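You operate a simulated robot arm through the tools that you are given. There is no shell and no other tool.

You run a simulated two-armed robot. Do the job below in one go: nothing can be reset, and whatever is moved stays where it is left.

## Task
Set the air to the card's pressure and press the loose cap home.
Fine: air valve on; use the capping press; sled back in the middle; spill nothing.

It is judged by the outcome, as a careful person would: the job done as asked, and still so three seconds after it is handed in. It fails if anything else is knocked over, pushed out of place, dropped, spilled or broken. Lids that push on must go on centred and level and be pressed home; caps that screw on are set level and turned clockwise until they are tight.

## Robot
Two 6-joint arms with two-finger grippers on one trunk that stands fixed in place. Base frame: the origin is at the foot of the trunk, x ahead of it, y to its left, z up; the work surface is at about z = 0.792. Lengths are in m, angles in rad, forces in N, time in s.
The left shoulder is at [0.03, 0.178, 1.063], the right one opposite. With the tool pointing down near the work surface each hand reaches from about 0.54 to 0.8 m from the base axis, measured 20 degrees to its own side. Payload 2.54 kg a hand.
Tool frame (each hand has its own): the origin (TCP) lies between the finger pads and is the grasp point; the fingertips stand 0.03 m ahead of it; z points along the fingers, y is the line along which they close. The gripper opens to 0.116 m; its body begins 0.095 m behind the TCP.
Orientation is that of the tool frame in the base frame, as a unit quaternion [x, y, z, w]. With the fingers straight down and closing along the base's y, the tool's x points along the base's -x, its y along +y and its z along -z.

## Interface
- The arms move only by the tool jog_arm. It takes "left_plan", "right_plan" or both (then of equal length, played together; a hand with none holds still); each is text: rows parted by semicolons, each of 7 numbers parted by spaces: the shift along the tool's x, y, z in units of 400 mm (1.0 is 400 mm), then the turn, a rotation vector about the tool's x, y, z in units of 90 degrees (1.0 is 90 degrees), then the opening, from 0 (shut) to 1 (fully open). In form: tx ty tz ax ay az hand; .... A call has 1 to 20 rows; each row is the pose to reach, as a shift and turn from the pose commanded when the call began, along the tool's axes at that moment. A call with a number of a shift or a turn outside -1 to 1 is refused whole. Each row takes 0.2 s and may step no farther than 0.05 m and 0.15 rad from the row before; otherwise, or with a gripper value out of range, the whole call is refused. A pose out of reach is approached as far as the arm can. The call stops where the force on the tool passes 40 N (or 10 N more than at its start, if that is more) or the arm is blocked; 0.2 s more then pass. The fingers move at their own pace (about 0.153 m/s each) and stop on an object; they squeeze with about 41 N. The grip force told is the motor's: it shows also when the fingers shut on nothing. Time passes only in rows, and 0.2 s behind the last, so rows that repeat a pose let the fingers close. The reply holds the time, the measured pose of the TCP, the force on the tool along the base axes, the opening and the grip force, in the units named above and with some noise, with the torque about the TCP (base axes, N m) and any sound that the robot's microphone picked up.
- Cameras (640 x 400 px; columns grow to the right, rows downward): "scene" is now at [0.0246, 0.0062, 1.7595]; the picture's right is [0.17, -0.98, 0.00], its down [-0.87, -0.15, -0.47] and it looks along [0.46, 0.08, -0.88] (base axes); focal length 373 px, centre (320, 200). "left" rides on the left gripper at [0.069, 0.015, -0.122] in its tool frame; the picture's right is [-0.21, 0.98, 0.00], its down [-0.83, -0.18, -0.53] and it looks along [-0.52, -0.11, 0.85] (tool axes); focal length 251 px, centre (320, 200). "right" rides on the right gripper at [0.069, -0.015, -0.122] in its tool frame; the picture's right is [0.21, 0.98, 0.00], its down [-0.83, 0.18, -0.53] and it looks along [-0.52, 0.11, 0.85] (tool axes); focal length 251 px, centre (320, 200). There is no depth. A picture from a camera that has moved, and an enlarged one, comes with that camera's place and axes in the base frame and with its lens. The place of the scene camera against the robot may be out by one fixed shift of up to 0.018 m in any direction.
- get_image(camera): a new picture of that camera. The clock stands still meanwhile.
- move_column(by): moves the trunk up (or, below 0, down) by that many m; the arms and the scene camera ride with it, the base frame stays. It gives what a move gives, with no picture.
- head_to(pan, tilt): turns the head with the scene camera to pan (to the left, within 2.496 rad either way) and tilt (down, from -0.506 to 1.204), counted from straight ahead of the robot. It gives what a move gives.
- close_up(camera, box): a new picture of the part [left, top, right, bottom] of that camera's present view, enlarged. The clock stands still meanwhile.
- hand_in(): hands the job in; it is judged then, once.

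Nothing tells you positions but the pictures and the camera data. Unless the task says otherwise, let go and move clear before handing in.

The tools are called after "Call:" as name(argument=value, ...) on one line, values as JSON. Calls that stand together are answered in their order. jog_arm: Moves the arms, as the interface text tells. Its arguments: {"type":"object","properties":{"left_plan":{"type":"string"},"right_plan":{"type":"string"}},"required":[]} The other tools are called the same way: move_column (by) moves the trunk up or down; head_to (pan, tilt) turns the head that bears the scene camera; get_image (camera) takes a picture; close_up (camera, box) takes an enlarged picture of a part of a camera's view; hand_in () hands the job in.

At the start:

```text
time: 0.0
left_position: [0.436, 0.2618, 1.1769]
left_tool_rot: [0.0, 1.0, 0.0, 0.0]
left_ft_force: [-0.1, 0.5, 0.1]
left_moment: [0.01, 0.03, -0.01]
left_grip_width: 0.116
left_grip_force: 0.1
right_position: [0.5274, -0.103, 1.2124]
right_tool_rot: [0.0, 1.0, 0.0, 0.0]
right_ft_force: [0.1, -0.1, 1.2]
right_moment: [0.05, 0.0, 0.02]
right_grip_width: 0.1159
right_grip_force: 0.0
trunk travel left (down, up): [-0.275, 0.265]
head pan, tilt (commanded): [0.173, 1.086]
```

scene: 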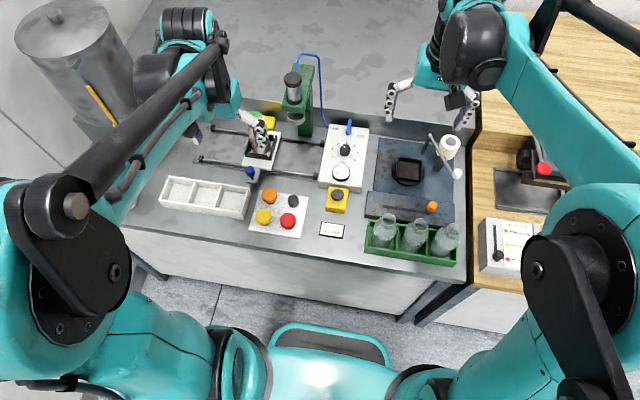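
right: 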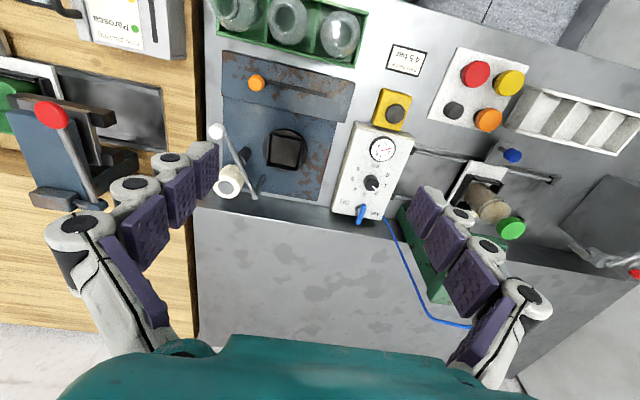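
left: 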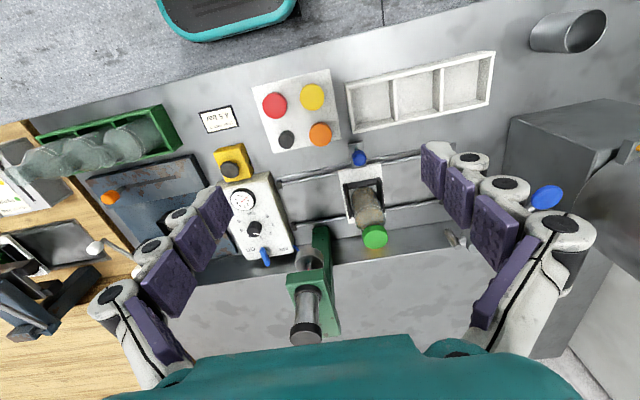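

I see a bench with a green press, a sled on rails carrying a jar, a white regulator panel with gauge, knob and blue valve, a card, a button and bottles. I will take close-ups before moving anything.

Call:
close_up(camera="scene", box=[180, 40, 380, 240])

Call:
close_up(camera="scene", box=[300, 110, 400, 250])

Call:
close_up(camera="right", box=[320, 30, 450, 230])

Call:
close_up(camera="left", box=[190, 130, 480, 350])

Call:
close_up(camera="right", box=[380, 130, 600, 280])

```text
2.00 times, centred on (280, 140) of scene
camera zoom: at [0.0246, 0.0062, 1.7595], right [0.17, -0.98, 0.0], down [-0.87, -0.15, -0.47], along [0.46, 0.08, -0.88], focal length 746 px, centre (400, 320)
```

zoom: 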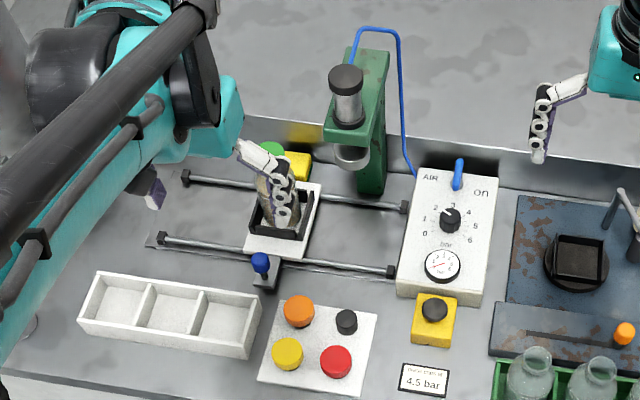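

```text
2.86 times, centred on (350, 180) of scene
camera zoom: at [0.0246, 0.0062, 1.7595], right [0.17, -0.98, 0.0], down [-0.87, -0.15, -0.47], along [0.46, 0.08, -0.88], focal length 1066 px, centre (234, 257)
```

zoom: 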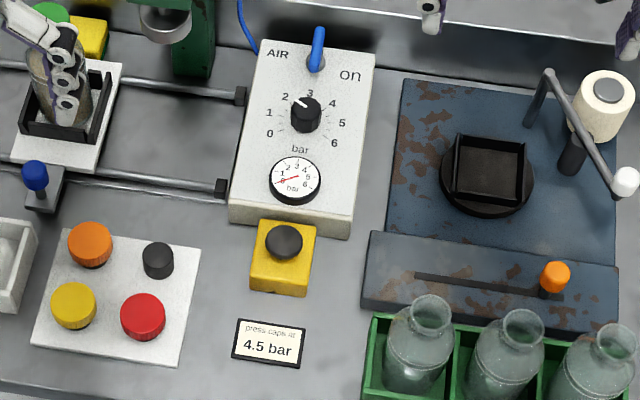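

```text
2.00 times, centred on (385, 130) of right
camera zoom: at [0.4583, -0.1173, 1.3339], right [-0.21, 0.98, 0.0], down [0.83, 0.18, 0.53], along [0.52, 0.11, -0.85], focal length 503 px, centre (190, 340)
```

zoom: 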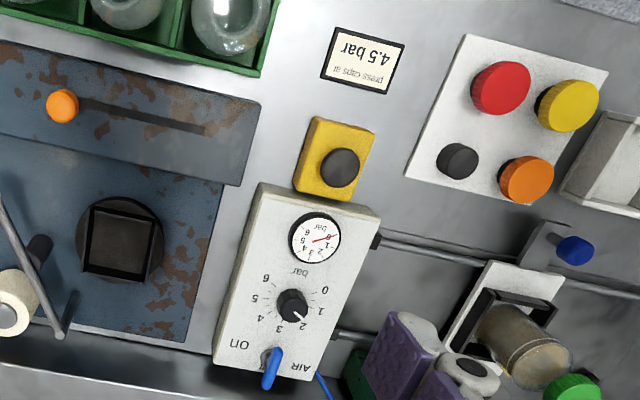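

```text
1.82 times, centred on (335, 240) of left
camera zoom: at [0.3678, 0.2766, 1.2981], right [0.21, 0.98, 0.0], down [0.83, -0.18, 0.53], along [0.52, -0.11, -0.85], focal length 457 px, centre (293, 127)
```

zoom: 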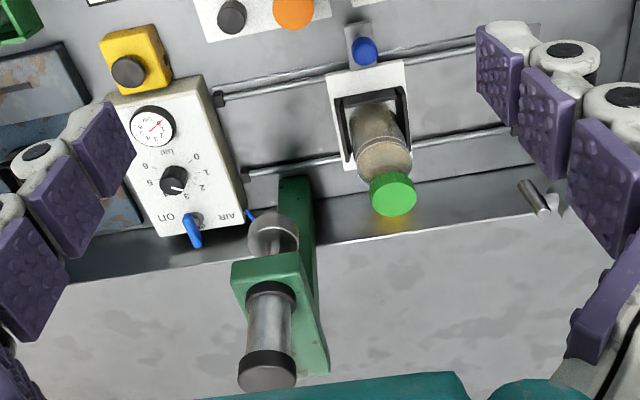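

```text
2.67 times, centred on (490, 205) of right
camera zoom: at [0.4583, -0.1173, 1.3339], right [-0.21, 0.98, 0.0], down [0.83, 0.18, 0.53], along [0.52, 0.11, -0.85], focal length 670 px, centre (-133, 187)
```

zoom: 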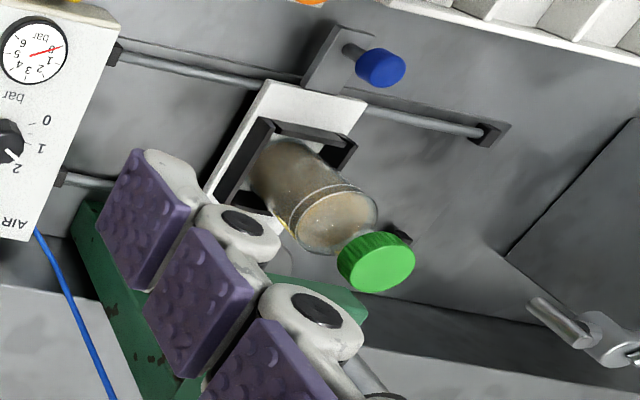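

The left hand hides the jar from the scene camera. I'll shift the left hand outward to the left and look again.

Call:
jog_arm(left_plan="0 0.1 0 0 0 0 1; 0 0.2 0 0 0 0 1; 0 0.3 0 0 0 0 1; 0 0.4 0 0 0 0 1")

Call:
get_image(camera="scene")

Call:
close_up(camera="scene", box=[180, 60, 340, 220])

Call:
get_image(camera="left")

```text
time: 1.0
left_position: [0.4384, 0.4248, 1.1745]
left_tool_rot: [0.0, 1.0, 0.0, 0.0]
left_ft_force: [0.2, -0.2, -0.6]
left_moment: [-0.09, -0.02, -0.01]
left_grip_width: 0.1157
left_grip_force: 0.0
right_position: [0.5292, -0.1015, 1.2127]
right_tool_rot: [0.0, 1.0, 0.0, 0.0]
right_ft_force: [0.2, -0.2, -0.4]
right_moment: [0.0, 0.04, -0.01]
right_grip_width: 0.1161
right_grip_force: 0.0
trunk travel left (down, up): [-0.275, 0.265]
head pan, tilt (commanded): [0.173, 1.086]
```

```text
taken
camera scene: at [0.0251, 0.008, 1.7594], right [0.17, -0.98, 0.0], down [-0.87, -0.15, -0.47], along [0.46, 0.08, -0.89], focal length 373 px, centre (320, 200)
```

scene: 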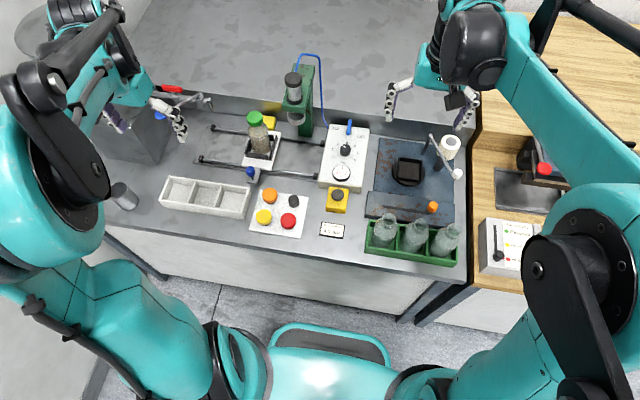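

```text
2.50 times, centred on (260, 140) of scene
camera zoom: at [0.0251, 0.008, 1.7594], right [0.17, -0.98, 0.0], down [-0.87, -0.15, -0.47], along [0.46, 0.08, -0.89], focal length 933 px, centre (470, 350)
```

zoom: 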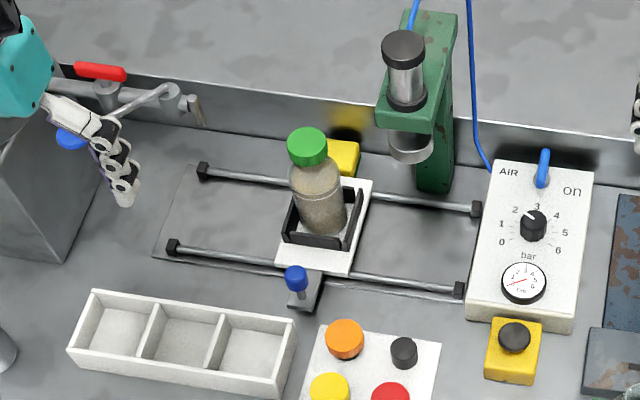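

```text
taken
camera left: at [0.3684, 0.4387, 1.2962], right [0.21, 0.98, 0.0], down [0.83, -0.18, 0.53], along [0.52, -0.12, -0.85], focal length 251 px, centre (320, 200)
```

left: 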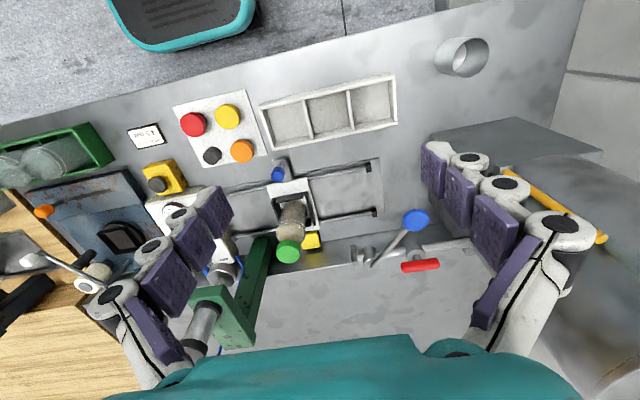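

The jar with a green cap stands in the sled nest, with the press to its right. I'll take close-ups of the cap, sled handle, panel, and the yellow item behind the sled.

Call:
close_up(camera="scene", box=[230, 95, 300, 195])

Call:
close_up(camera="scene", box=[315, 115, 375, 215])

Call:
close_up(camera="left", box=[230, 150, 350, 270])

Call:
close_up(camera="left", box=[340, 190, 470, 280])

Call:
close_up(camera="scene", box=[270, 50, 340, 140])

Call:
close_up(camera="right", box=[330, 120, 430, 230])

```text
4.00 times, centred on (265, 145) of scene
camera zoom: at [0.0251, 0.008, 1.7594], right [0.17, -0.98, 0.0], down [-0.87, -0.15, -0.47], along [0.46, 0.08, -0.89], focal length 1492 px, centre (540, 420)
```

zoom: 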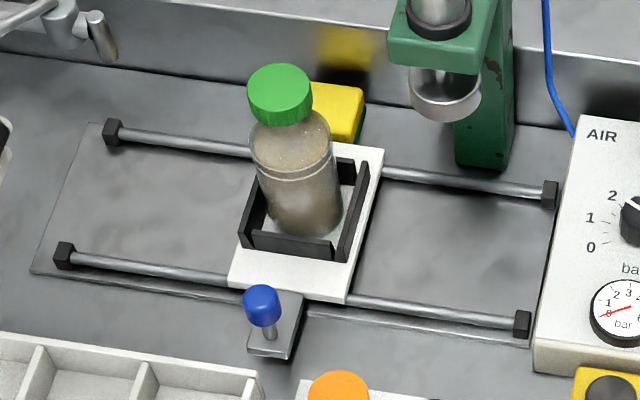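

```text
4.00 times, centred on (345, 165) of scene
camera zoom: at [0.0251, 0.008, 1.7594], right [0.17, -0.98, 0.0], down [-0.87, -0.15, -0.47], along [0.46, 0.08, -0.89], focal length 1492 px, centre (220, 340)
```

zoom: 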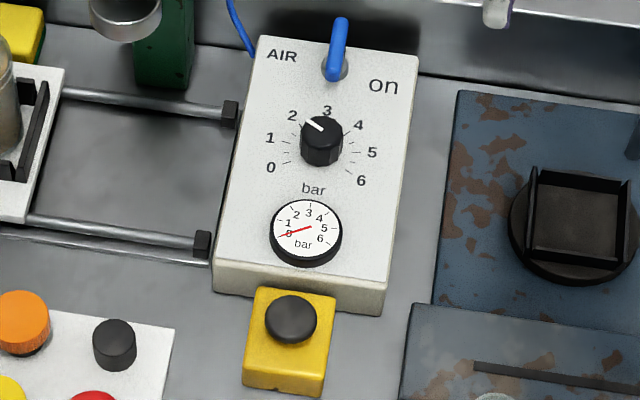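

```text
3.33 times, centred on (290, 210) of left
camera zoom: at [0.3684, 0.4387, 1.2962], right [0.21, 0.98, 0.0], down [0.83, -0.18, 0.53], along [0.52, -0.12, -0.85], focal length 838 px, centre (420, 167)
```

zoom: 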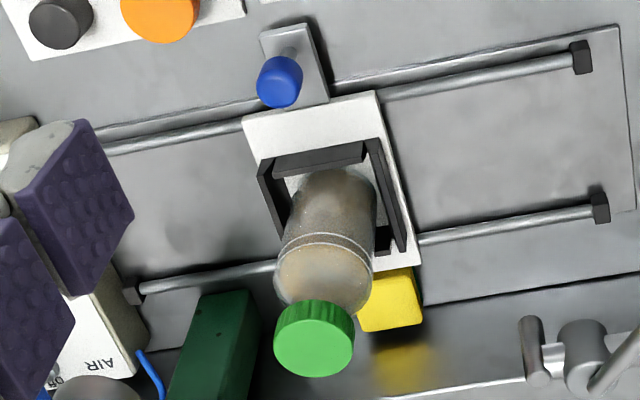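

```text
4.44 times, centred on (405, 235) of left
camera zoom: at [0.3684, 0.4387, 1.2962], right [0.21, 0.98, 0.0], down [0.83, -0.18, 0.53], along [0.52, -0.12, -0.85], focal length 1118 px, centre (-58, 44)
```

zoom: 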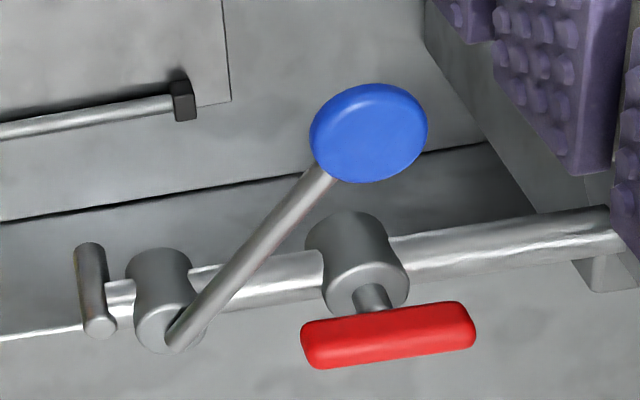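

```text
4.44 times, centred on (305, 95) of scene
camera zoom: at [0.0251, 0.008, 1.7594], right [0.17, -0.98, 0.0], down [-0.87, -0.15, -0.47], along [0.46, 0.08, -0.89], focal length 1658 px, centre (387, 667)
```

zoom: 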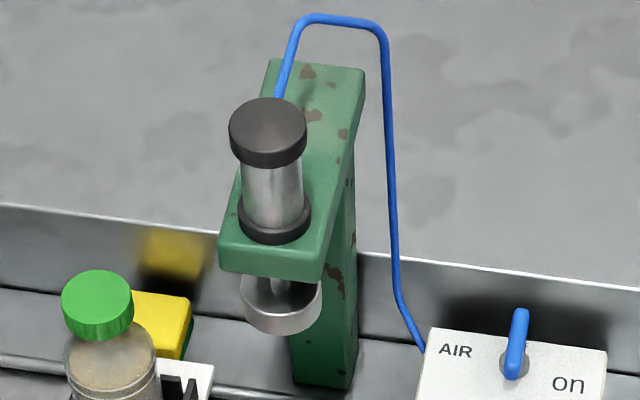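

```text
3.64 times, centred on (380, 175) of right
camera zoom: at [0.4587, -0.116, 1.3338], right [-0.21, 0.98, 0.0], down [0.83, 0.18, 0.53], along [0.52, 0.11, -0.85], focal length 914 px, centre (102, 291)
```

zoom: 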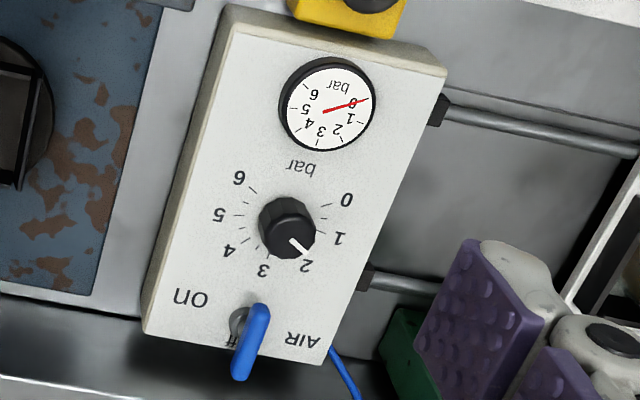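

The lever is at "off", the gauge reads 0, the knob points near 2.3, and the card says 4.5 bar. The jar has a loose green cap and stands at mid-rail, about (0.66, 0.30). The press ram is near (0.66, 0.18), so the sled slides to the right. Next I'll bring the right hand over the panel for a closer look.

Call:
jog_arm(right_plan="-0.02 0.05 0.08 0 0 0 1; -0.04 0.1 0.16 0 0 0 1; -0.06 0.15 0.24 0 0 0 1; -0.08 0.2 0.32 0 0 0 1; -0.1 0.25 0.4 0 0 0 1")

Call:
get_image(camera="right")

Call:
get_image(camera="scene")

```text
time: 2.2
left_position: [0.438, 0.4229, 1.1736]
left_tool_rot: [0.0, 1.0, 0.0, -0.001]
left_ft_force: [-0.3, -0.8, 0.3]
left_moment: [-0.02, 0.05, 0.02]
left_grip_width: 0.1157
left_grip_force: 0.0
right_position: [0.5698, -0.0026, 1.0501]
right_tool_rot: [0.001, 1.0, 0.0, 0.0]
right_ft_force: [0.4, 0.0, -0.1]
right_moment: [-0.01, 0.03, -0.01]
right_grip_width: 0.1158
right_grip_force: 0.1
trunk travel left (down, up): [-0.275, 0.265]
head pan, tilt (commanded): [0.173, 1.086]
```

```text
taken
camera right: at [0.4994, -0.0164, 1.1724], right [-0.21, 0.98, 0.0], down [0.83, 0.18, 0.53], along [0.52, 0.11, -0.85], focal length 251 px, centre (320, 200)
```

right: 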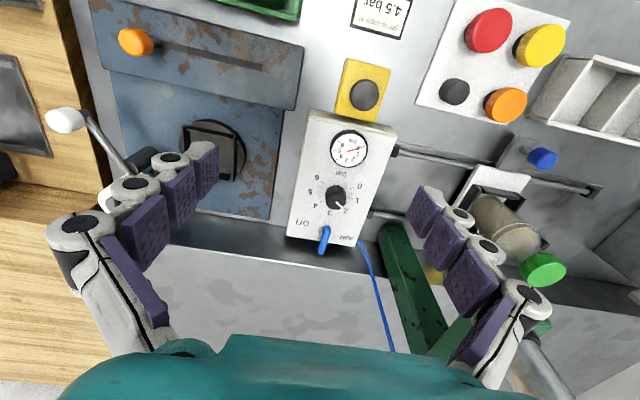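

```text
taken
camera scene: at [0.026, 0.0071, 1.7594], right [0.17, -0.98, 0.0], down [-0.87, -0.15, -0.47], along [0.46, 0.08, -0.89], focal length 373 px, centre (320, 200)
```

scene: 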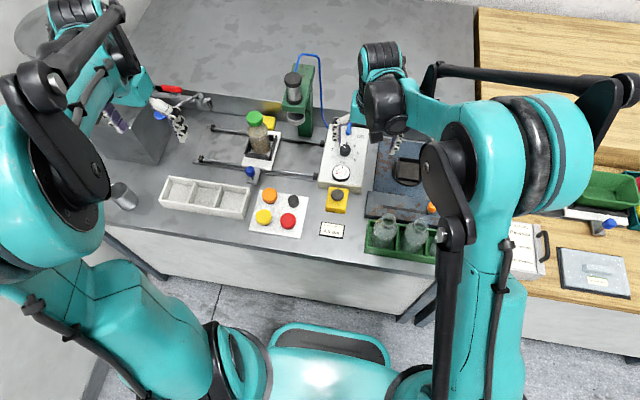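

Call:
close_up(camera="right", box=[270, 100, 410, 260])

Call:
close_up(camera="right", box=[285, 170, 365, 260])

Call:
close_up(camera="right", box=[450, 130, 620, 300])

```text
2.50 times, centred on (340, 180) of right
camera zoom: at [0.4994, -0.0164, 1.1724], right [-0.21, 0.98, 0.0], down [0.83, 0.18, 0.53], along [0.52, 0.11, -0.85], focal length 629 px, centre (270, 250)
```

zoom: 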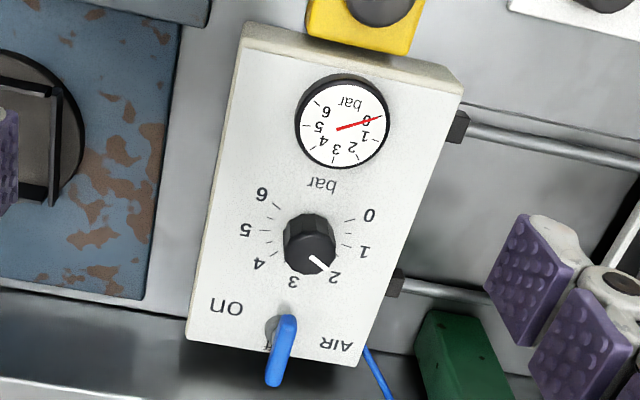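

```text
4.44 times, centred on (325, 215) of right
camera zoom: at [0.4994, -0.0164, 1.1724], right [-0.21, 0.98, 0.0], down [0.83, 0.18, 0.53], along [0.52, 0.11, -0.85], focal length 1118 px, centre (298, 133)
```

zoom: 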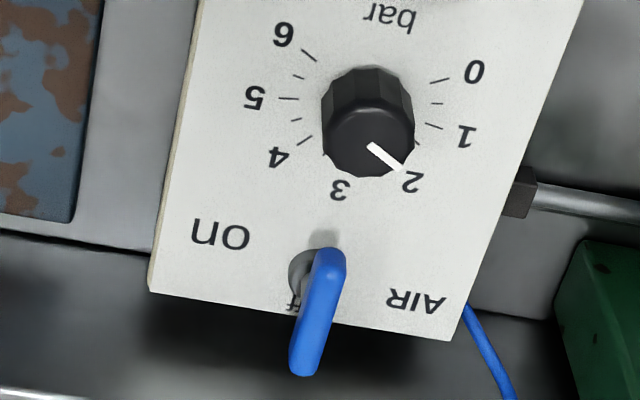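

```text
2.35 times, centred on (535, 215) of right
camera zoom: at [0.4994, -0.0164, 1.1724], right [-0.21, 0.98, 0.0], down [0.83, 0.18, 0.53], along [0.52, 0.11, -0.85], focal length 592 px, centre (-186, 165)
```

zoom: 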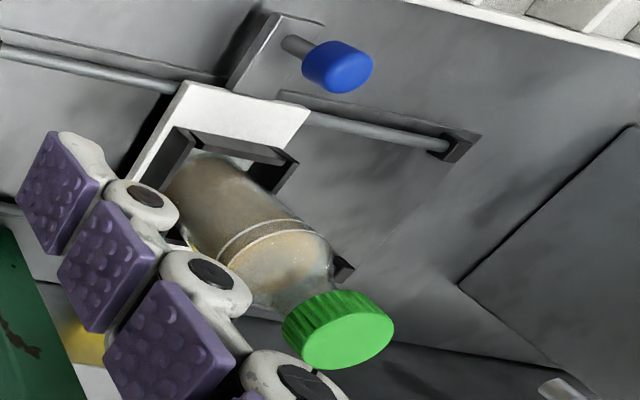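

The knob top looks to be near (0.70, 0.05, 0.83), with the lever pivot near (0.765, 0.045). "Off" lies toward +x and "on" toward -y. I'll bring the camera closer from a second place to pin down the heights.

Call:
jog_arm(right_plan="-0.08 0.01 0.03 0 0 0 1; -0.16 0.01 0.06 0 0 0 1; -0.225 0.01 0.1 0 0 0 1; -0.225 0.01 0.1 0 0 0 1")

Call:
get_image(camera="right")

Call:
close_up(camera="right", box=[280, 50, 440, 250])

```text
time: 3.2
left_position: [0.4364, 0.4217, 1.1747]
left_tool_rot: [0.0, 1.0, 0.0, 0.001]
left_ft_force: [0.2, 0.2, -0.5]
left_moment: [-0.06, 0.02, 0.01]
left_grip_width: 0.1158
left_grip_force: 0.3
right_position: [0.6563, 0.0008, 1.0108]
right_tool_rot: [0.0, 1.0, 0.0, 0.001]
right_ft_force: [-0.5, -0.3, -0.8]
right_moment: [0.02, -0.05, 0.02]
right_grip_width: 0.1163
right_grip_force: 0.0
trunk travel left (down, up): [-0.275, 0.265]
head pan, tilt (commanded): [0.173, 1.086]
```

```text
taken
camera right: at [0.5874, -0.0133, 1.1331], right [-0.21, 0.98, 0.0], down [0.83, 0.18, 0.53], along [0.52, 0.11, -0.84], focal length 251 px, centre (320, 200)
```

right: 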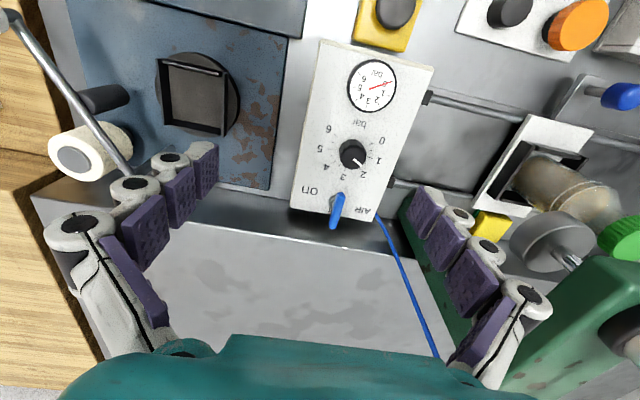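

```text
2.00 times, centred on (360, 150) of right
camera zoom: at [0.5874, -0.0133, 1.1331], right [-0.21, 0.98, 0.0], down [0.83, 0.18, 0.53], along [0.52, 0.11, -0.84], focal length 503 px, centre (240, 300)
```

zoom: 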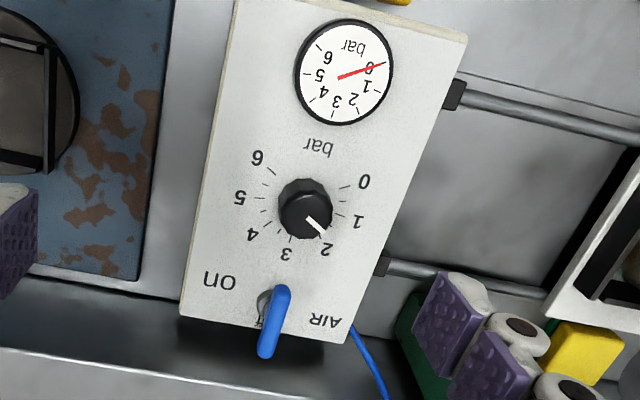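

I have fixed the panel surface at z≈0.826, the knob centre at (0.691, 0.0505) with its top at z≈0.86, and the lever from x≈0.753 to 0.796 at y≈0.05, z≈0.855. The dial scale is 40° per bar. Next I'll tilt the right hand forward 30° above the lever and check.

Call:
jog_arm(right_plan="-0.047 0.025 0.03 0 -0.0667 0 0.5; -0.094 0.05 0.06 0 -0.1333 0 0.5; -0.141 0.075 0.09 0 -0.2 0 0.5; -0.188 0.1 0.12 0 -0.2667 0 0.5; -0.225 0.124 0.15 0 -0.3333 0 0.5; -0.225 0.124 0.15 0 -0.3333 0 0.5")

Call:
get_image(camera="right")

Call:
get_image(camera="scene")

Call:
get_image(camera="left")

```text
time: 4.6
left_position: [0.437, 0.4219, 1.1749]
left_tool_rot: [0.0, 1.0, 0.0, 0.0]
left_ft_force: [0.1, -0.6, -0.5]
left_moment: [0.0, 0.0, 0.02]
left_grip_width: 0.116
left_grip_force: 0.0
right_position: [0.7487, 0.05, 0.952]
right_tool_rot: [0.0, 0.966, -0.001, 0.259]
right_ft_force: [-0.4, 0.0, -0.2]
right_moment: [0.01, -0.02, -0.03]
right_grip_width: 0.0578
right_grip_force: 0.2
trunk travel left (down, up): [-0.275, 0.265]
head pan, tilt (commanded): [0.173, 1.086]
```

```text
taken
camera right: at [0.6265, 0.0364, 1.0228], right [-0.19, 0.98, -0.11], down [0.45, 0.18, 0.88], along [0.88, 0.12, -0.47], focal length 251 px, centre (320, 200)
```

right: 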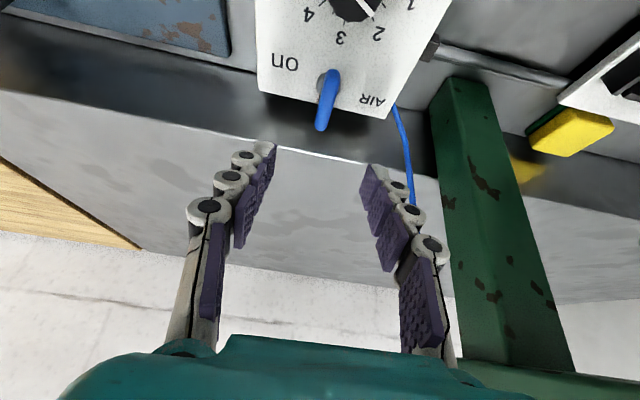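

```text
taken
camera scene: at [0.0243, 0.0059, 1.7595], right [0.17, -0.98, 0.0], down [-0.87, -0.15, -0.47], along [0.46, 0.08, -0.88], focal length 373 px, centre (320, 200)
```

scene: 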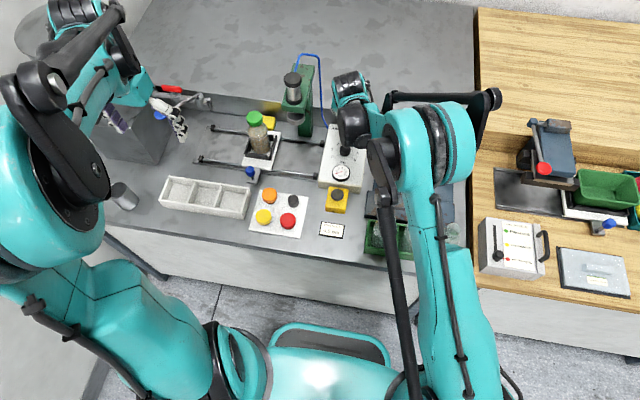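

```text
taken
camera left: at [0.3679, 0.4366, 1.2968], right [0.21, 0.98, 0.0], down [0.83, -0.18, 0.53], along [0.52, -0.11, -0.85], focal length 251 px, centre (320, 200)
```

left: 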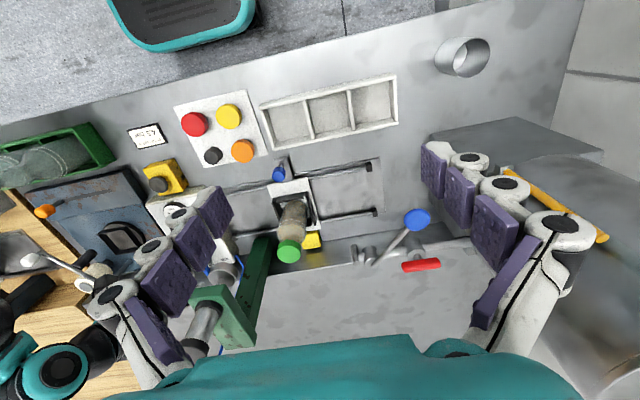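

Call:
close_up(camera="right", box=[250, 20, 420, 200])

Call:
close_up(camera="scene", box=[300, 90, 380, 200])

```text
2.22 times, centred on (335, 110) of right
camera zoom: at [0.6265, 0.0364, 1.0228], right [-0.19, 0.98, -0.11], down [0.45, 0.18, 0.88], along [0.88, 0.12, -0.47], focal length 559 px, centre (287, 400)
```

zoom: 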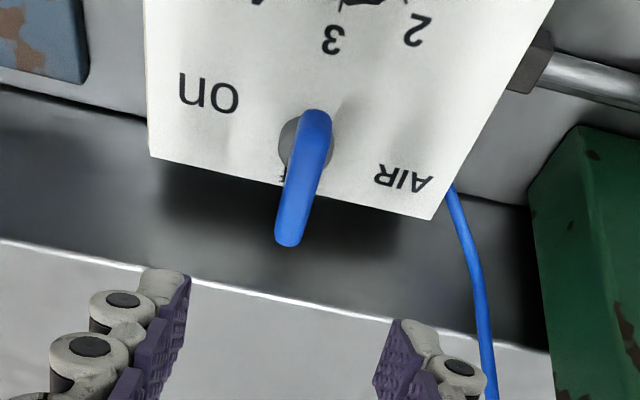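

```text
3.64 times, centred on (340, 145) of scene
camera zoom: at [0.0243, 0.0059, 1.7595], right [0.17, -0.98, 0.0], down [-0.87, -0.15, -0.47], along [0.46, 0.08, -0.88], focal length 1357 px, centre (247, 400)
```

zoom: 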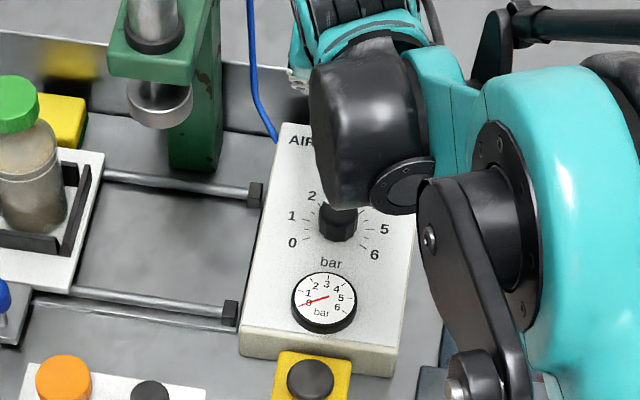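

The lever is a short bar with its pivot near (0.767, 0.05) and its tip near (0.796, 0.05, 0.857). I'll lower the open fingers astride it, keeping the tips just above the panel.

Call:
jog_arm(right_plan="0.012 0 0.06 0 0 0 0.5; 0.023 0 0.12 0 0 0 0.5; 0.034 0 0.18 0 0 0 0.5; 0.045 0 0.235 0 0 0 0.5; 0.045 0 0.235 0 0 0 0.5")

Call:
get_image(camera="right")

Call:
close_up(camera="scene", box=[300, 90, 380, 200])

```text
time: 5.8
left_position: [0.4359, 0.423, 1.1739]
left_tool_rot: [0.0, 1.0, 0.0, 0.0]
left_ft_force: [0.0, 0.2, -0.2]
left_moment: [-0.03, -0.04, 0.0]
left_grip_width: 0.1161
left_grip_force: 0.0
right_position: [0.7786, 0.0505, 0.861]
right_tool_rot: [-0.001, 0.966, 0.0, 0.259]
right_ft_force: [0.3, -0.1, -0.9]
right_moment: [0.03, 0.02, 0.01]
right_grip_width: 0.0581
right_grip_force: 0.1
trunk travel left (down, up): [-0.275, 0.265]
head pan, tilt (commanded): [0.173, 1.086]
```

```text
taken
camera right: at [0.6571, 0.0364, 0.9324], right [-0.19, 0.98, -0.11], down [0.45, 0.18, 0.88], along [0.87, 0.11, -0.47], focal length 251 px, centre (320, 200)
```

right: 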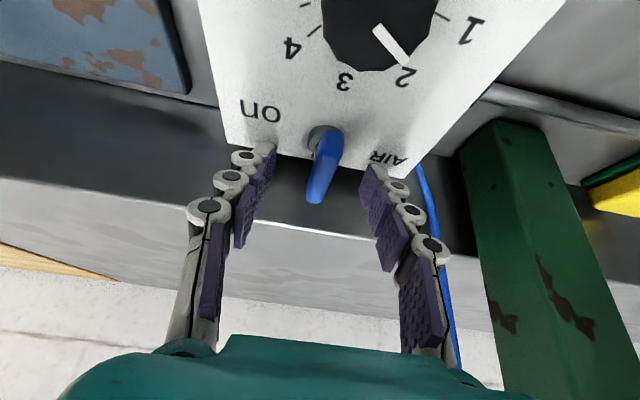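

```text
3.64 times, centred on (340, 145) of scene
camera zoom: at [0.0241, 0.0063, 1.7595], right [0.17, -0.98, 0.0], down [-0.87, -0.15, -0.47], along [0.46, 0.08, -0.88], focal length 1357 px, centre (247, 400)
```

zoom: 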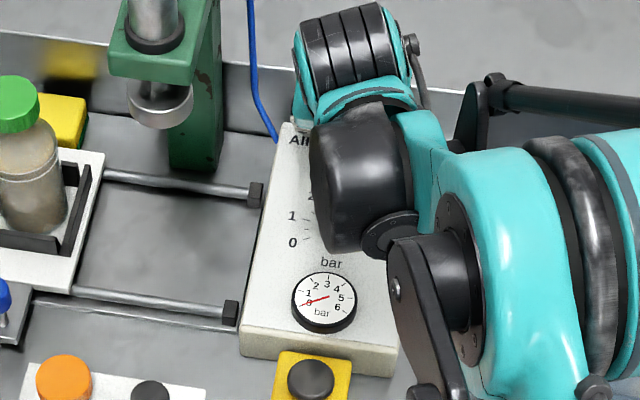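

The fingers are astride the lever with clearance all round. I'll sweep it clockwise toward "on" along a small arc, pushing with the left finger.

Call:
jog_arm(right_plan="0 -0.0375 0 0 0 0 0.5; -0.0043 -0.0625 0.0025 0 0 0 0.5; -0.0108 -0.0875 0.00625 0 0 0 0.5; -0.0162 -0.1125 0.0094 0 0 0 0.5; -0.0108 -0.13 0.00625 0 0 0 0.5; -0.0043 -0.1425 0.0025 0 0 0 0.5; -0.0043 -0.1425 0.0025 0 0 0 0.5")

Call:
get_image(camera="right")

Call:
close_up(camera="scene", box=[300, 90, 380, 200])

```text
time: 6.9
left_position: [0.4387, 0.4231, 1.1734]
left_tool_rot: [0.001, 1.0, -0.001, 0.0]
left_ft_force: [-0.5, 0.2, 0.7]
left_moment: [0.02, 0.04, 0.03]
left_grip_width: 0.1162
left_grip_force: 0.0
right_position: [0.7859, 0.0181, 0.8602]
right_tool_rot: [-0.003, 0.966, 0.007, 0.259]
right_ft_force: [2.7, 31.4, -4.1]
right_moment: [0.24, -0.47, -0.14]
right_grip_width: 0.0758
right_grip_force: 13.7
trunk travel left (down, up): [-0.275, 0.265]
head pan, tilt (commanded): [0.173, 1.086]
stopped in row 5 (right hand): the force on the tool passed its limit at 44 N (the readings are from after the stop); the commanded pose is now the measured one
```

```text
taken
camera right: at [0.6635, 0.0011, 0.9313], right [-0.2, 0.98, -0.1], down [0.45, 0.18, 0.88], along [0.87, 0.13, -0.47], focal length 251 px, centre (320, 200)
```

right: 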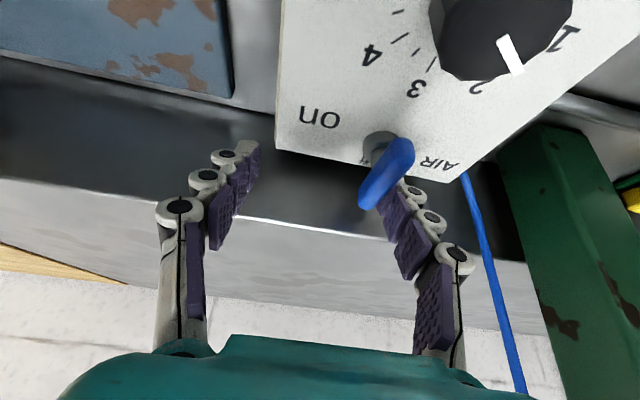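

```text
3.64 times, centred on (340, 145) of scene
camera zoom: at [0.0257, 0.0096, 1.7594], right [0.17, -0.98, 0.0], down [-0.87, -0.15, -0.47], along [0.46, 0.08, -0.89], focal length 1357 px, centre (247, 400)
```

zoom: 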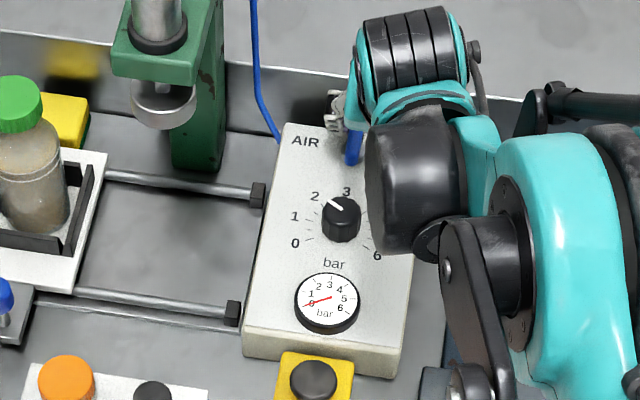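

The push stopped at about 44 N and opened the finger a bit. I'll check whether the lever turned at all.

Call:
close_up(camera="right", box=[270, 80, 470, 230])

Call:
close_up(camera="scene", box=[325, 105, 365, 155])

```text
2.67 times, centred on (370, 155) of right
camera zoom: at [0.6635, 0.0011, 0.9313], right [-0.2, 0.98, -0.1], down [0.45, 0.18, 0.88], along [0.87, 0.13, -0.47], focal length 670 px, centre (187, 320)
```

zoom: 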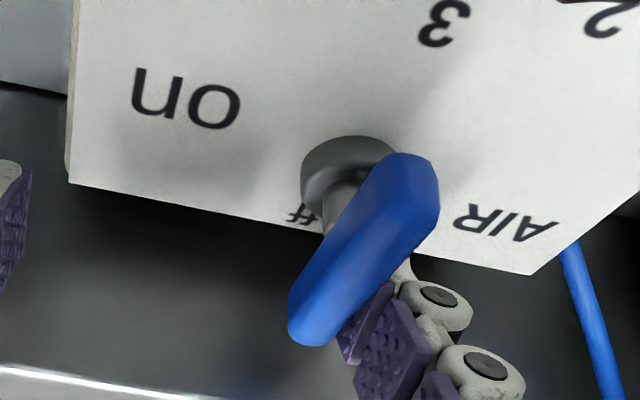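

```text
8.00 times, centred on (345, 130) of scene
camera zoom: at [0.0257, 0.0096, 1.7594], right [0.17, -0.98, 0.0], down [-0.87, -0.15, -0.47], along [0.46, 0.08, -0.89], focal length 2984 px, centre (120, 760)
```

zoom: 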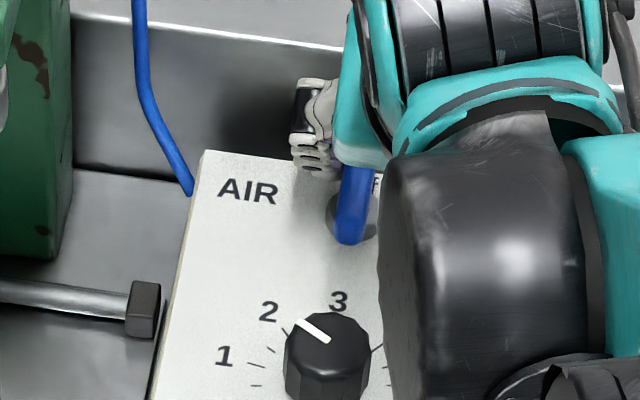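

The lever barely moved, if at all, and the single half-open finger gave way first. I'll back off and raise the hand, then look again to see how far it turned.

Call:
jog_arm(right_plan="0 0.04 0 0 0 0 0.5; 0 0.06 -0.04 0 0 0 0.5; 0 0.07 -0.14 0 0 0 0.5; 0 0.07 -0.24 0 0 0 0.5; 0 0.07 -0.24 0 0 0 0.5")

Call:
get_image(camera="right")

Call:
close_up(camera="right", box=[250, 0, 410, 150])

```text
time: 8.1
left_position: [0.4373, 0.4202, 1.1739]
left_tool_rot: [0.0, 1.0, 0.0, 0.0]
left_ft_force: [0.8, -0.1, -0.3]
left_moment: [0.0, 0.01, 0.01]
left_grip_width: 0.116
left_grip_force: 0.1
right_position: [0.738, 0.0376, 0.9445]
right_tool_rot: [-0.002, 0.966, 0.004, 0.257]
right_ft_force: [1.1, 0.3, -0.1]
right_moment: [-0.05, 0.02, -0.01]
right_grip_width: 0.058
right_grip_force: 0.0
trunk travel left (down, up): [-0.275, 0.265]
head pan, tilt (commanded): [0.173, 1.086]
```

```text
taken
camera right: at [0.6167, 0.0227, 1.0156], right [-0.19, 0.98, -0.1], down [0.45, 0.18, 0.88], along [0.87, 0.12, -0.47], focal length 251 px, centre (320, 200)
```

right: 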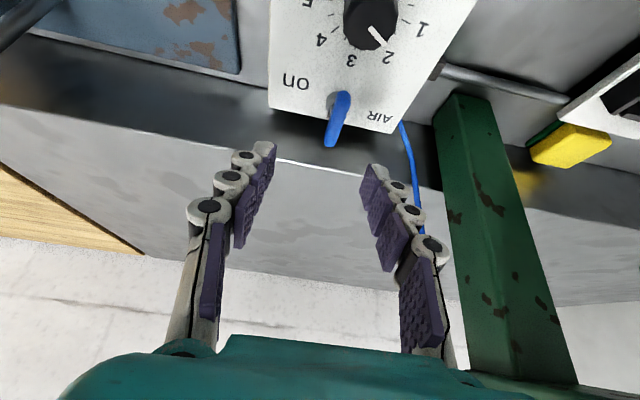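

```text
2.67 times, centred on (330, 75) of right
camera zoom: at [0.6167, 0.0227, 1.0156], right [-0.19, 0.98, -0.1], down [0.45, 0.18, 0.88], along [0.87, 0.12, -0.47], focal length 670 px, centre (293, 533)
```

zoom: 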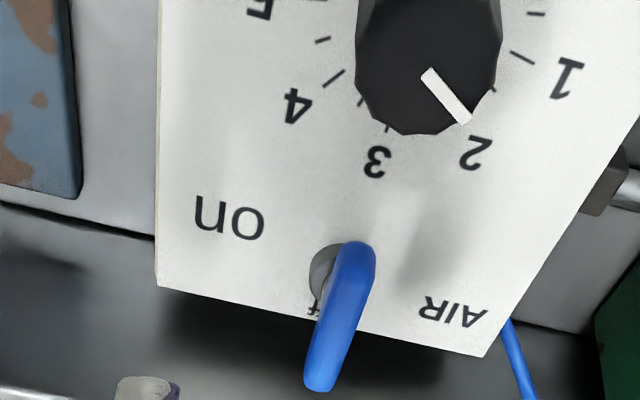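

The lever did not turn; a single finger gives way too easily. I'll grip the lever between both pads and try turning it, watching the forces.

Call:
jog_arm(right_plan="0.004 0.032 0.06 0 0 0 0.5; 0.008 0.032 0.12 0 0 0 0.5; 0.012 0.032 0.18 0 0 0 0.5; 0.0145 0.032 0.2327 0 0 0 0.5; 0.0145 0.032 0.2327 0 0 0 0.2; 0.0145 0.032 0.2327 0 0 0 0; 0.0145 0.032 0.2327 0 0 0 0")

Call:
get_image(camera="right")

Call:
close_up(camera="right", box=[250, 80, 410, 220])

```text
time: 9.7
left_position: [0.4376, 0.4206, 1.1746]
left_tool_rot: [0.001, 1.0, 0.0, 0.0]
left_ft_force: [-0.7, 0.3, 0.5]
left_moment: [-0.01, 0.01, -0.03]
left_grip_width: 0.1159
left_grip_force: 0.1
right_position: [0.7785, 0.051, 0.8608]
right_tool_rot: [0.0, 0.966, 0.004, 0.259]
right_ft_force: [1.8, -6.5, -0.2]
right_moment: [-0.14, -0.32, 0.01]
right_grip_width: 0.0114
right_grip_force: 38.6
trunk travel left (down, up): [-0.275, 0.265]
head pan, tilt (commanded): [0.173, 1.086]
```

```text
taken
camera right: at [0.6573, 0.0349, 0.9321], right [-0.19, 0.98, -0.1], down [0.45, 0.18, 0.88], along [0.87, 0.12, -0.47], focal length 251 px, centre (320, 200)
```

right: 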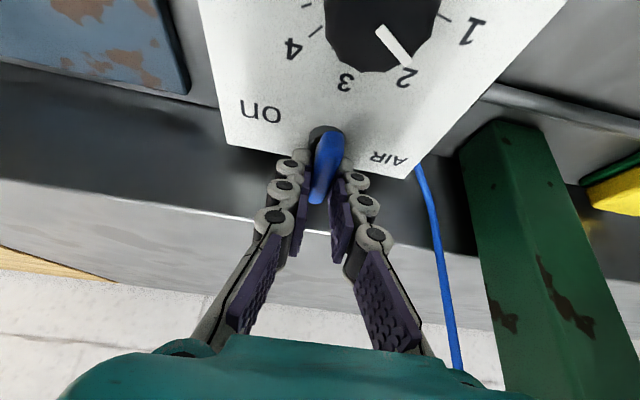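

```text
2.86 times, centred on (330, 150) of right
camera zoom: at [0.6573, 0.0349, 0.9321], right [-0.19, 0.98, -0.1], down [0.45, 0.18, 0.88], along [0.87, 0.12, -0.47], focal length 718 px, centre (291, 343)
```

zoom: 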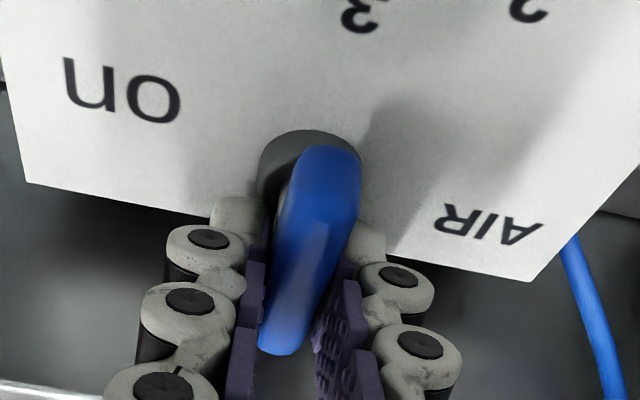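

The lever is held, 11.4 mm wide at 38.6 N of grip. I'll try a first 21° of clockwise turn, following the arc about its pivot.

Call:
jog_arm(right_plan="-0.0004 -0.0053 -0.0012 0 0 0.0889 0; -0.0003 -0.0105 -0.003 0 0 0.1778 0; 0.0006 -0.0158 -0.005 0 0 0.2667 0; 0.0006 -0.0158 -0.005 0 0 0.2667 0")

Call:
close_up(camera="right", box=[250, 60, 410, 220])

Call:
close_up(camera="scene", box=[310, 100, 380, 190])

```text
time: 10.7
left_position: [0.4398, 0.4235, 1.1726]
left_tool_rot: [0.001, 1.0, -0.001, -0.002]
left_ft_force: [1.0, -0.2, -0.4]
left_moment: [0.0, -0.02, 0.02]
left_grip_width: 0.116
left_grip_force: 0.1
right_position: [0.7779, 0.0489, 0.8614]
right_tool_rot: [0.198, 0.946, 0.06, 0.251]
right_ft_force: [13.1, 21.9, -1.4]
right_moment: [-0.41, -0.24, 1.47]
right_grip_width: 0.0206
right_grip_force: 44.6
trunk travel left (down, up): [-0.275, 0.265]
head pan, tilt (commanded): [0.173, 1.086]
```

```text
2.50 times, centred on (330, 140) of right
camera zoom: at [0.6563, 0.0631, 0.9329], right [0.17, 0.98, 0.11], down [0.45, -0.18, 0.87], along [0.88, -0.1, -0.47], focal length 629 px, centre (295, 350)
```

zoom: 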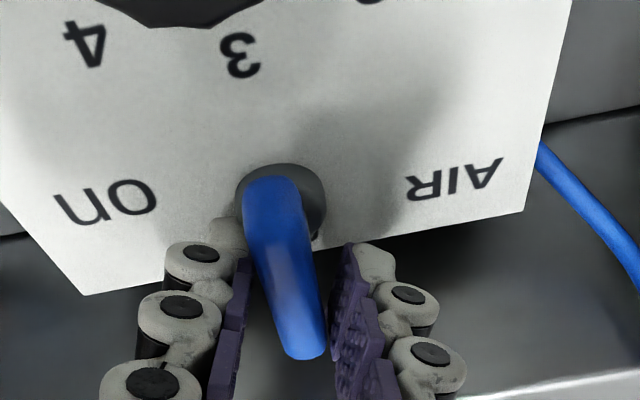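

```text
4.44 times, centred on (345, 145) of scene
camera zoom: at [0.0268, 0.01, 1.7594], right [0.17, -0.98, 0.0], down [-0.87, -0.15, -0.46], along [0.46, 0.08, -0.89], focal length 1658 px, centre (209, 444)
```

zoom: 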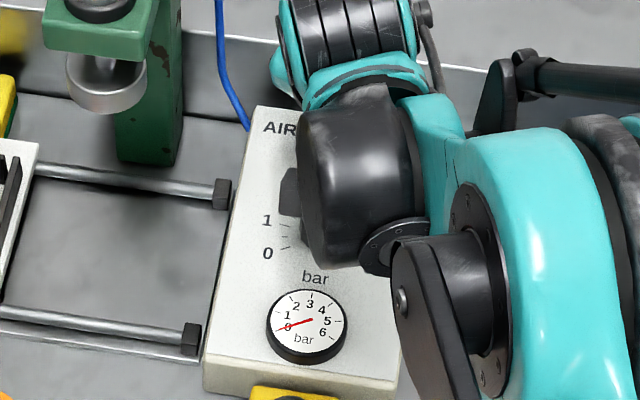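

Even with 1.5 N·m of twist the lever does not turn clockwise, so it may be against a stop that way. I'll return to neutral and gently test the other direction.

Call:
jog_arm(right_plan="0.002 0.0049 0.0017 0 0 -0.0889 0; 0.0039 0.0098 0.0033 0 0 -0.1778 0; 0.0059 0.0147 0.005 0 0 -0.2667 0; 0.0071 0.017 0.004 0 0 -0.3111 0; 0.0082 0.0194 0.0033 0 0 -0.3556 0; 0.0082 0.0194 0.0033 0 0 -0.3556 0")

Call:
close_up(camera="right", box=[250, 60, 410, 220])

```text
time: 12.1
left_position: [0.4379, 0.4211, 1.1751]
left_tool_rot: [0.001, 1.0, 0.0, 0.0]
left_ft_force: [-0.5, 0.0, -0.3]
left_moment: [0.01, 0.0, -0.02]
left_grip_width: 0.1159
left_grip_force: 0.0
right_position: [0.7778, 0.0517, 0.8601]
right_tool_rot: [-0.069, 0.964, -0.015, 0.258]
right_ft_force: [-5.1, -6.0, -7.5]
right_moment: [0.54, -0.3, 0.01]
right_grip_width: 0.0121
right_grip_force: 39.7
trunk travel left (down, up): [-0.275, 0.265]
head pan, tilt (commanded): [0.173, 1.086]
```

```text
2.50 times, centred on (330, 140) of right
camera zoom: at [0.6587, 0.0266, 0.9332], right [-0.31, 0.94, -0.17], down [0.42, 0.29, 0.86], along [0.85, 0.19, -0.48], focal length 629 px, centre (295, 350)
```

zoom: 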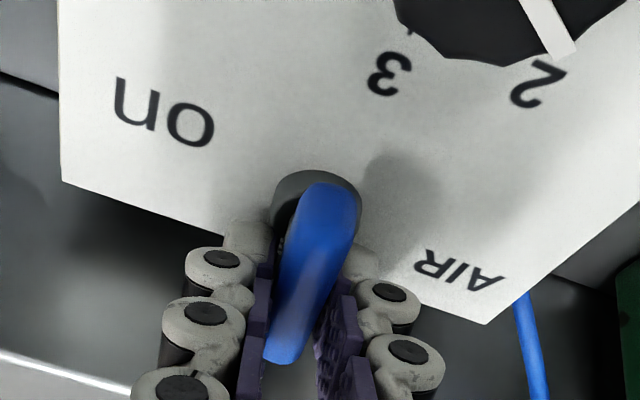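

Call:
jog_arm(right_plan="-0.0006 0.0051 -0.0018 0 0 -0.0889 0; -0.0005 0.0105 -0.0038 0 0 -0.1778 0; -0.0005 0.0105 -0.0038 0 0 -0.1778 0")

Call:
close_up(camera="right", box=[250, 60, 410, 220])

```text
time: 12.9
left_position: [0.4382, 0.4196, 1.1748]
left_tool_rot: [0.001, 1.0, 0.001, -0.001]
left_ft_force: [0.5, -0.3, -1.1]
left_moment: [-0.01, 0.03, -0.02]
left_grip_width: 0.116
left_grip_force: 0.0
right_position: [0.7774, 0.0535, 0.8622]
right_tool_rot: [-0.202, 0.945, -0.05, 0.253]
right_ft_force: [-1.6, -23.5, -11.0]
right_moment: [0.39, 0.1, 0.06]
right_grip_width: 0.0137
right_grip_force: 40.8
trunk travel left (down, up): [-0.275, 0.265]
head pan, tilt (commanded): [0.173, 1.086]
```

```text
2.50 times, centred on (330, 140) of right
camera zoom: at [0.6667, 0.0116, 0.9389], right [-0.52, 0.8, -0.29], down [0.32, 0.5, 0.81], along [0.79, 0.32, -0.52], focal length 629 px, centre (295, 350)
```

zoom: 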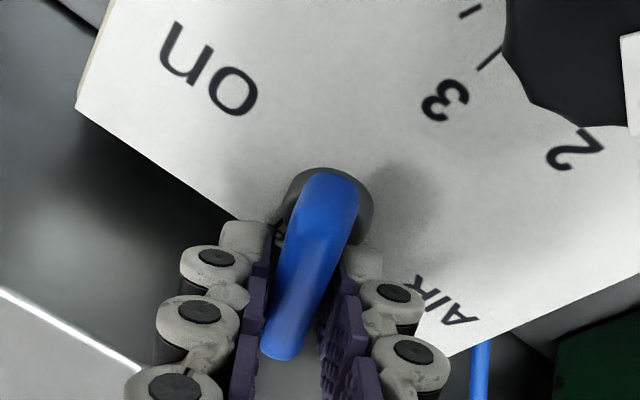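

Turning counter-clockwise meets only modest resistance (Mz near 0), and the lever now points about 20° that way. I'll continue this way and watch the gauge and lever.

Call:
jog_arm(right_plan="-0.0009 0.0051 -0.0024 0 0 -0.0889 0; -0.0013 0.0102 -0.0052 0 0 -0.1778 0; -0.0006 0.0156 -0.0085 0 0 -0.2667 0; -0.0006 0.0156 -0.0085 0 0 -0.2667 0")

Call:
close_up(camera="right", box=[250, 60, 410, 220])

Call:
close_up(camera="scene", box=[310, 100, 380, 190])

```text
time: 13.9
left_position: [0.439, 0.4185, 1.1751]
left_tool_rot: [0.001, 1.0, 0.002, -0.001]
left_ft_force: [0.7, -0.4, -0.9]
left_moment: [-0.01, 0.0, -0.02]
left_grip_width: 0.1162
left_grip_force: 0.1
right_position: [0.7769, 0.0588, 0.8645]
right_tool_rot: [-0.394, 0.882, -0.102, 0.239]
right_ft_force: [22.0, -25.8, 10.0]
right_moment: [0.18, -0.21, 0.22]
right_grip_width: 0.0164
right_grip_force: 42.0
trunk travel left (down, up): [-0.275, 0.265]
head pan, tilt (commanded): [0.173, 1.086]
```

```text
2.50 times, centred on (330, 140) of right
camera zoom: at [0.684, -0.0025, 0.9523], right [-0.75, 0.49, -0.43], down [0.09, 0.73, 0.68], along [0.65, 0.47, -0.6], focal length 629 px, centre (295, 350)
```

zoom: 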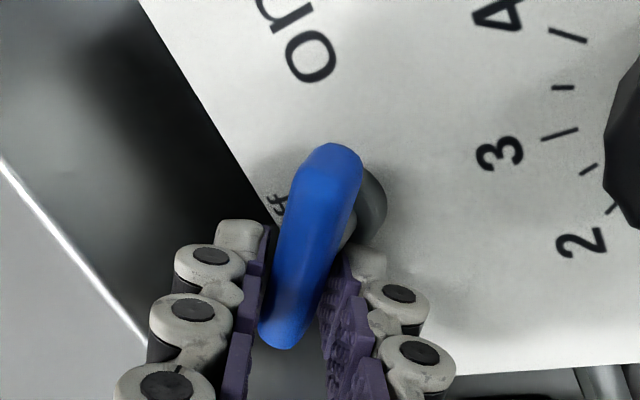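

```text
4.44 times, centred on (345, 145) of scene
camera zoom: at [0.0267, 0.0023, 1.7596], right [0.17, -0.98, 0.0], down [-0.87, -0.15, -0.47], along [0.46, 0.08, -0.89], focal length 1658 px, centre (209, 444)
```

zoom: 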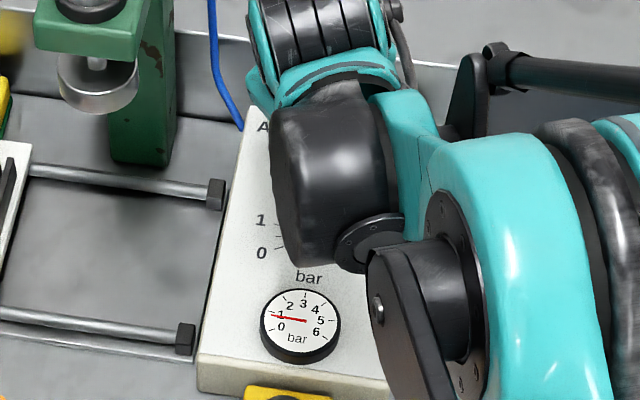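

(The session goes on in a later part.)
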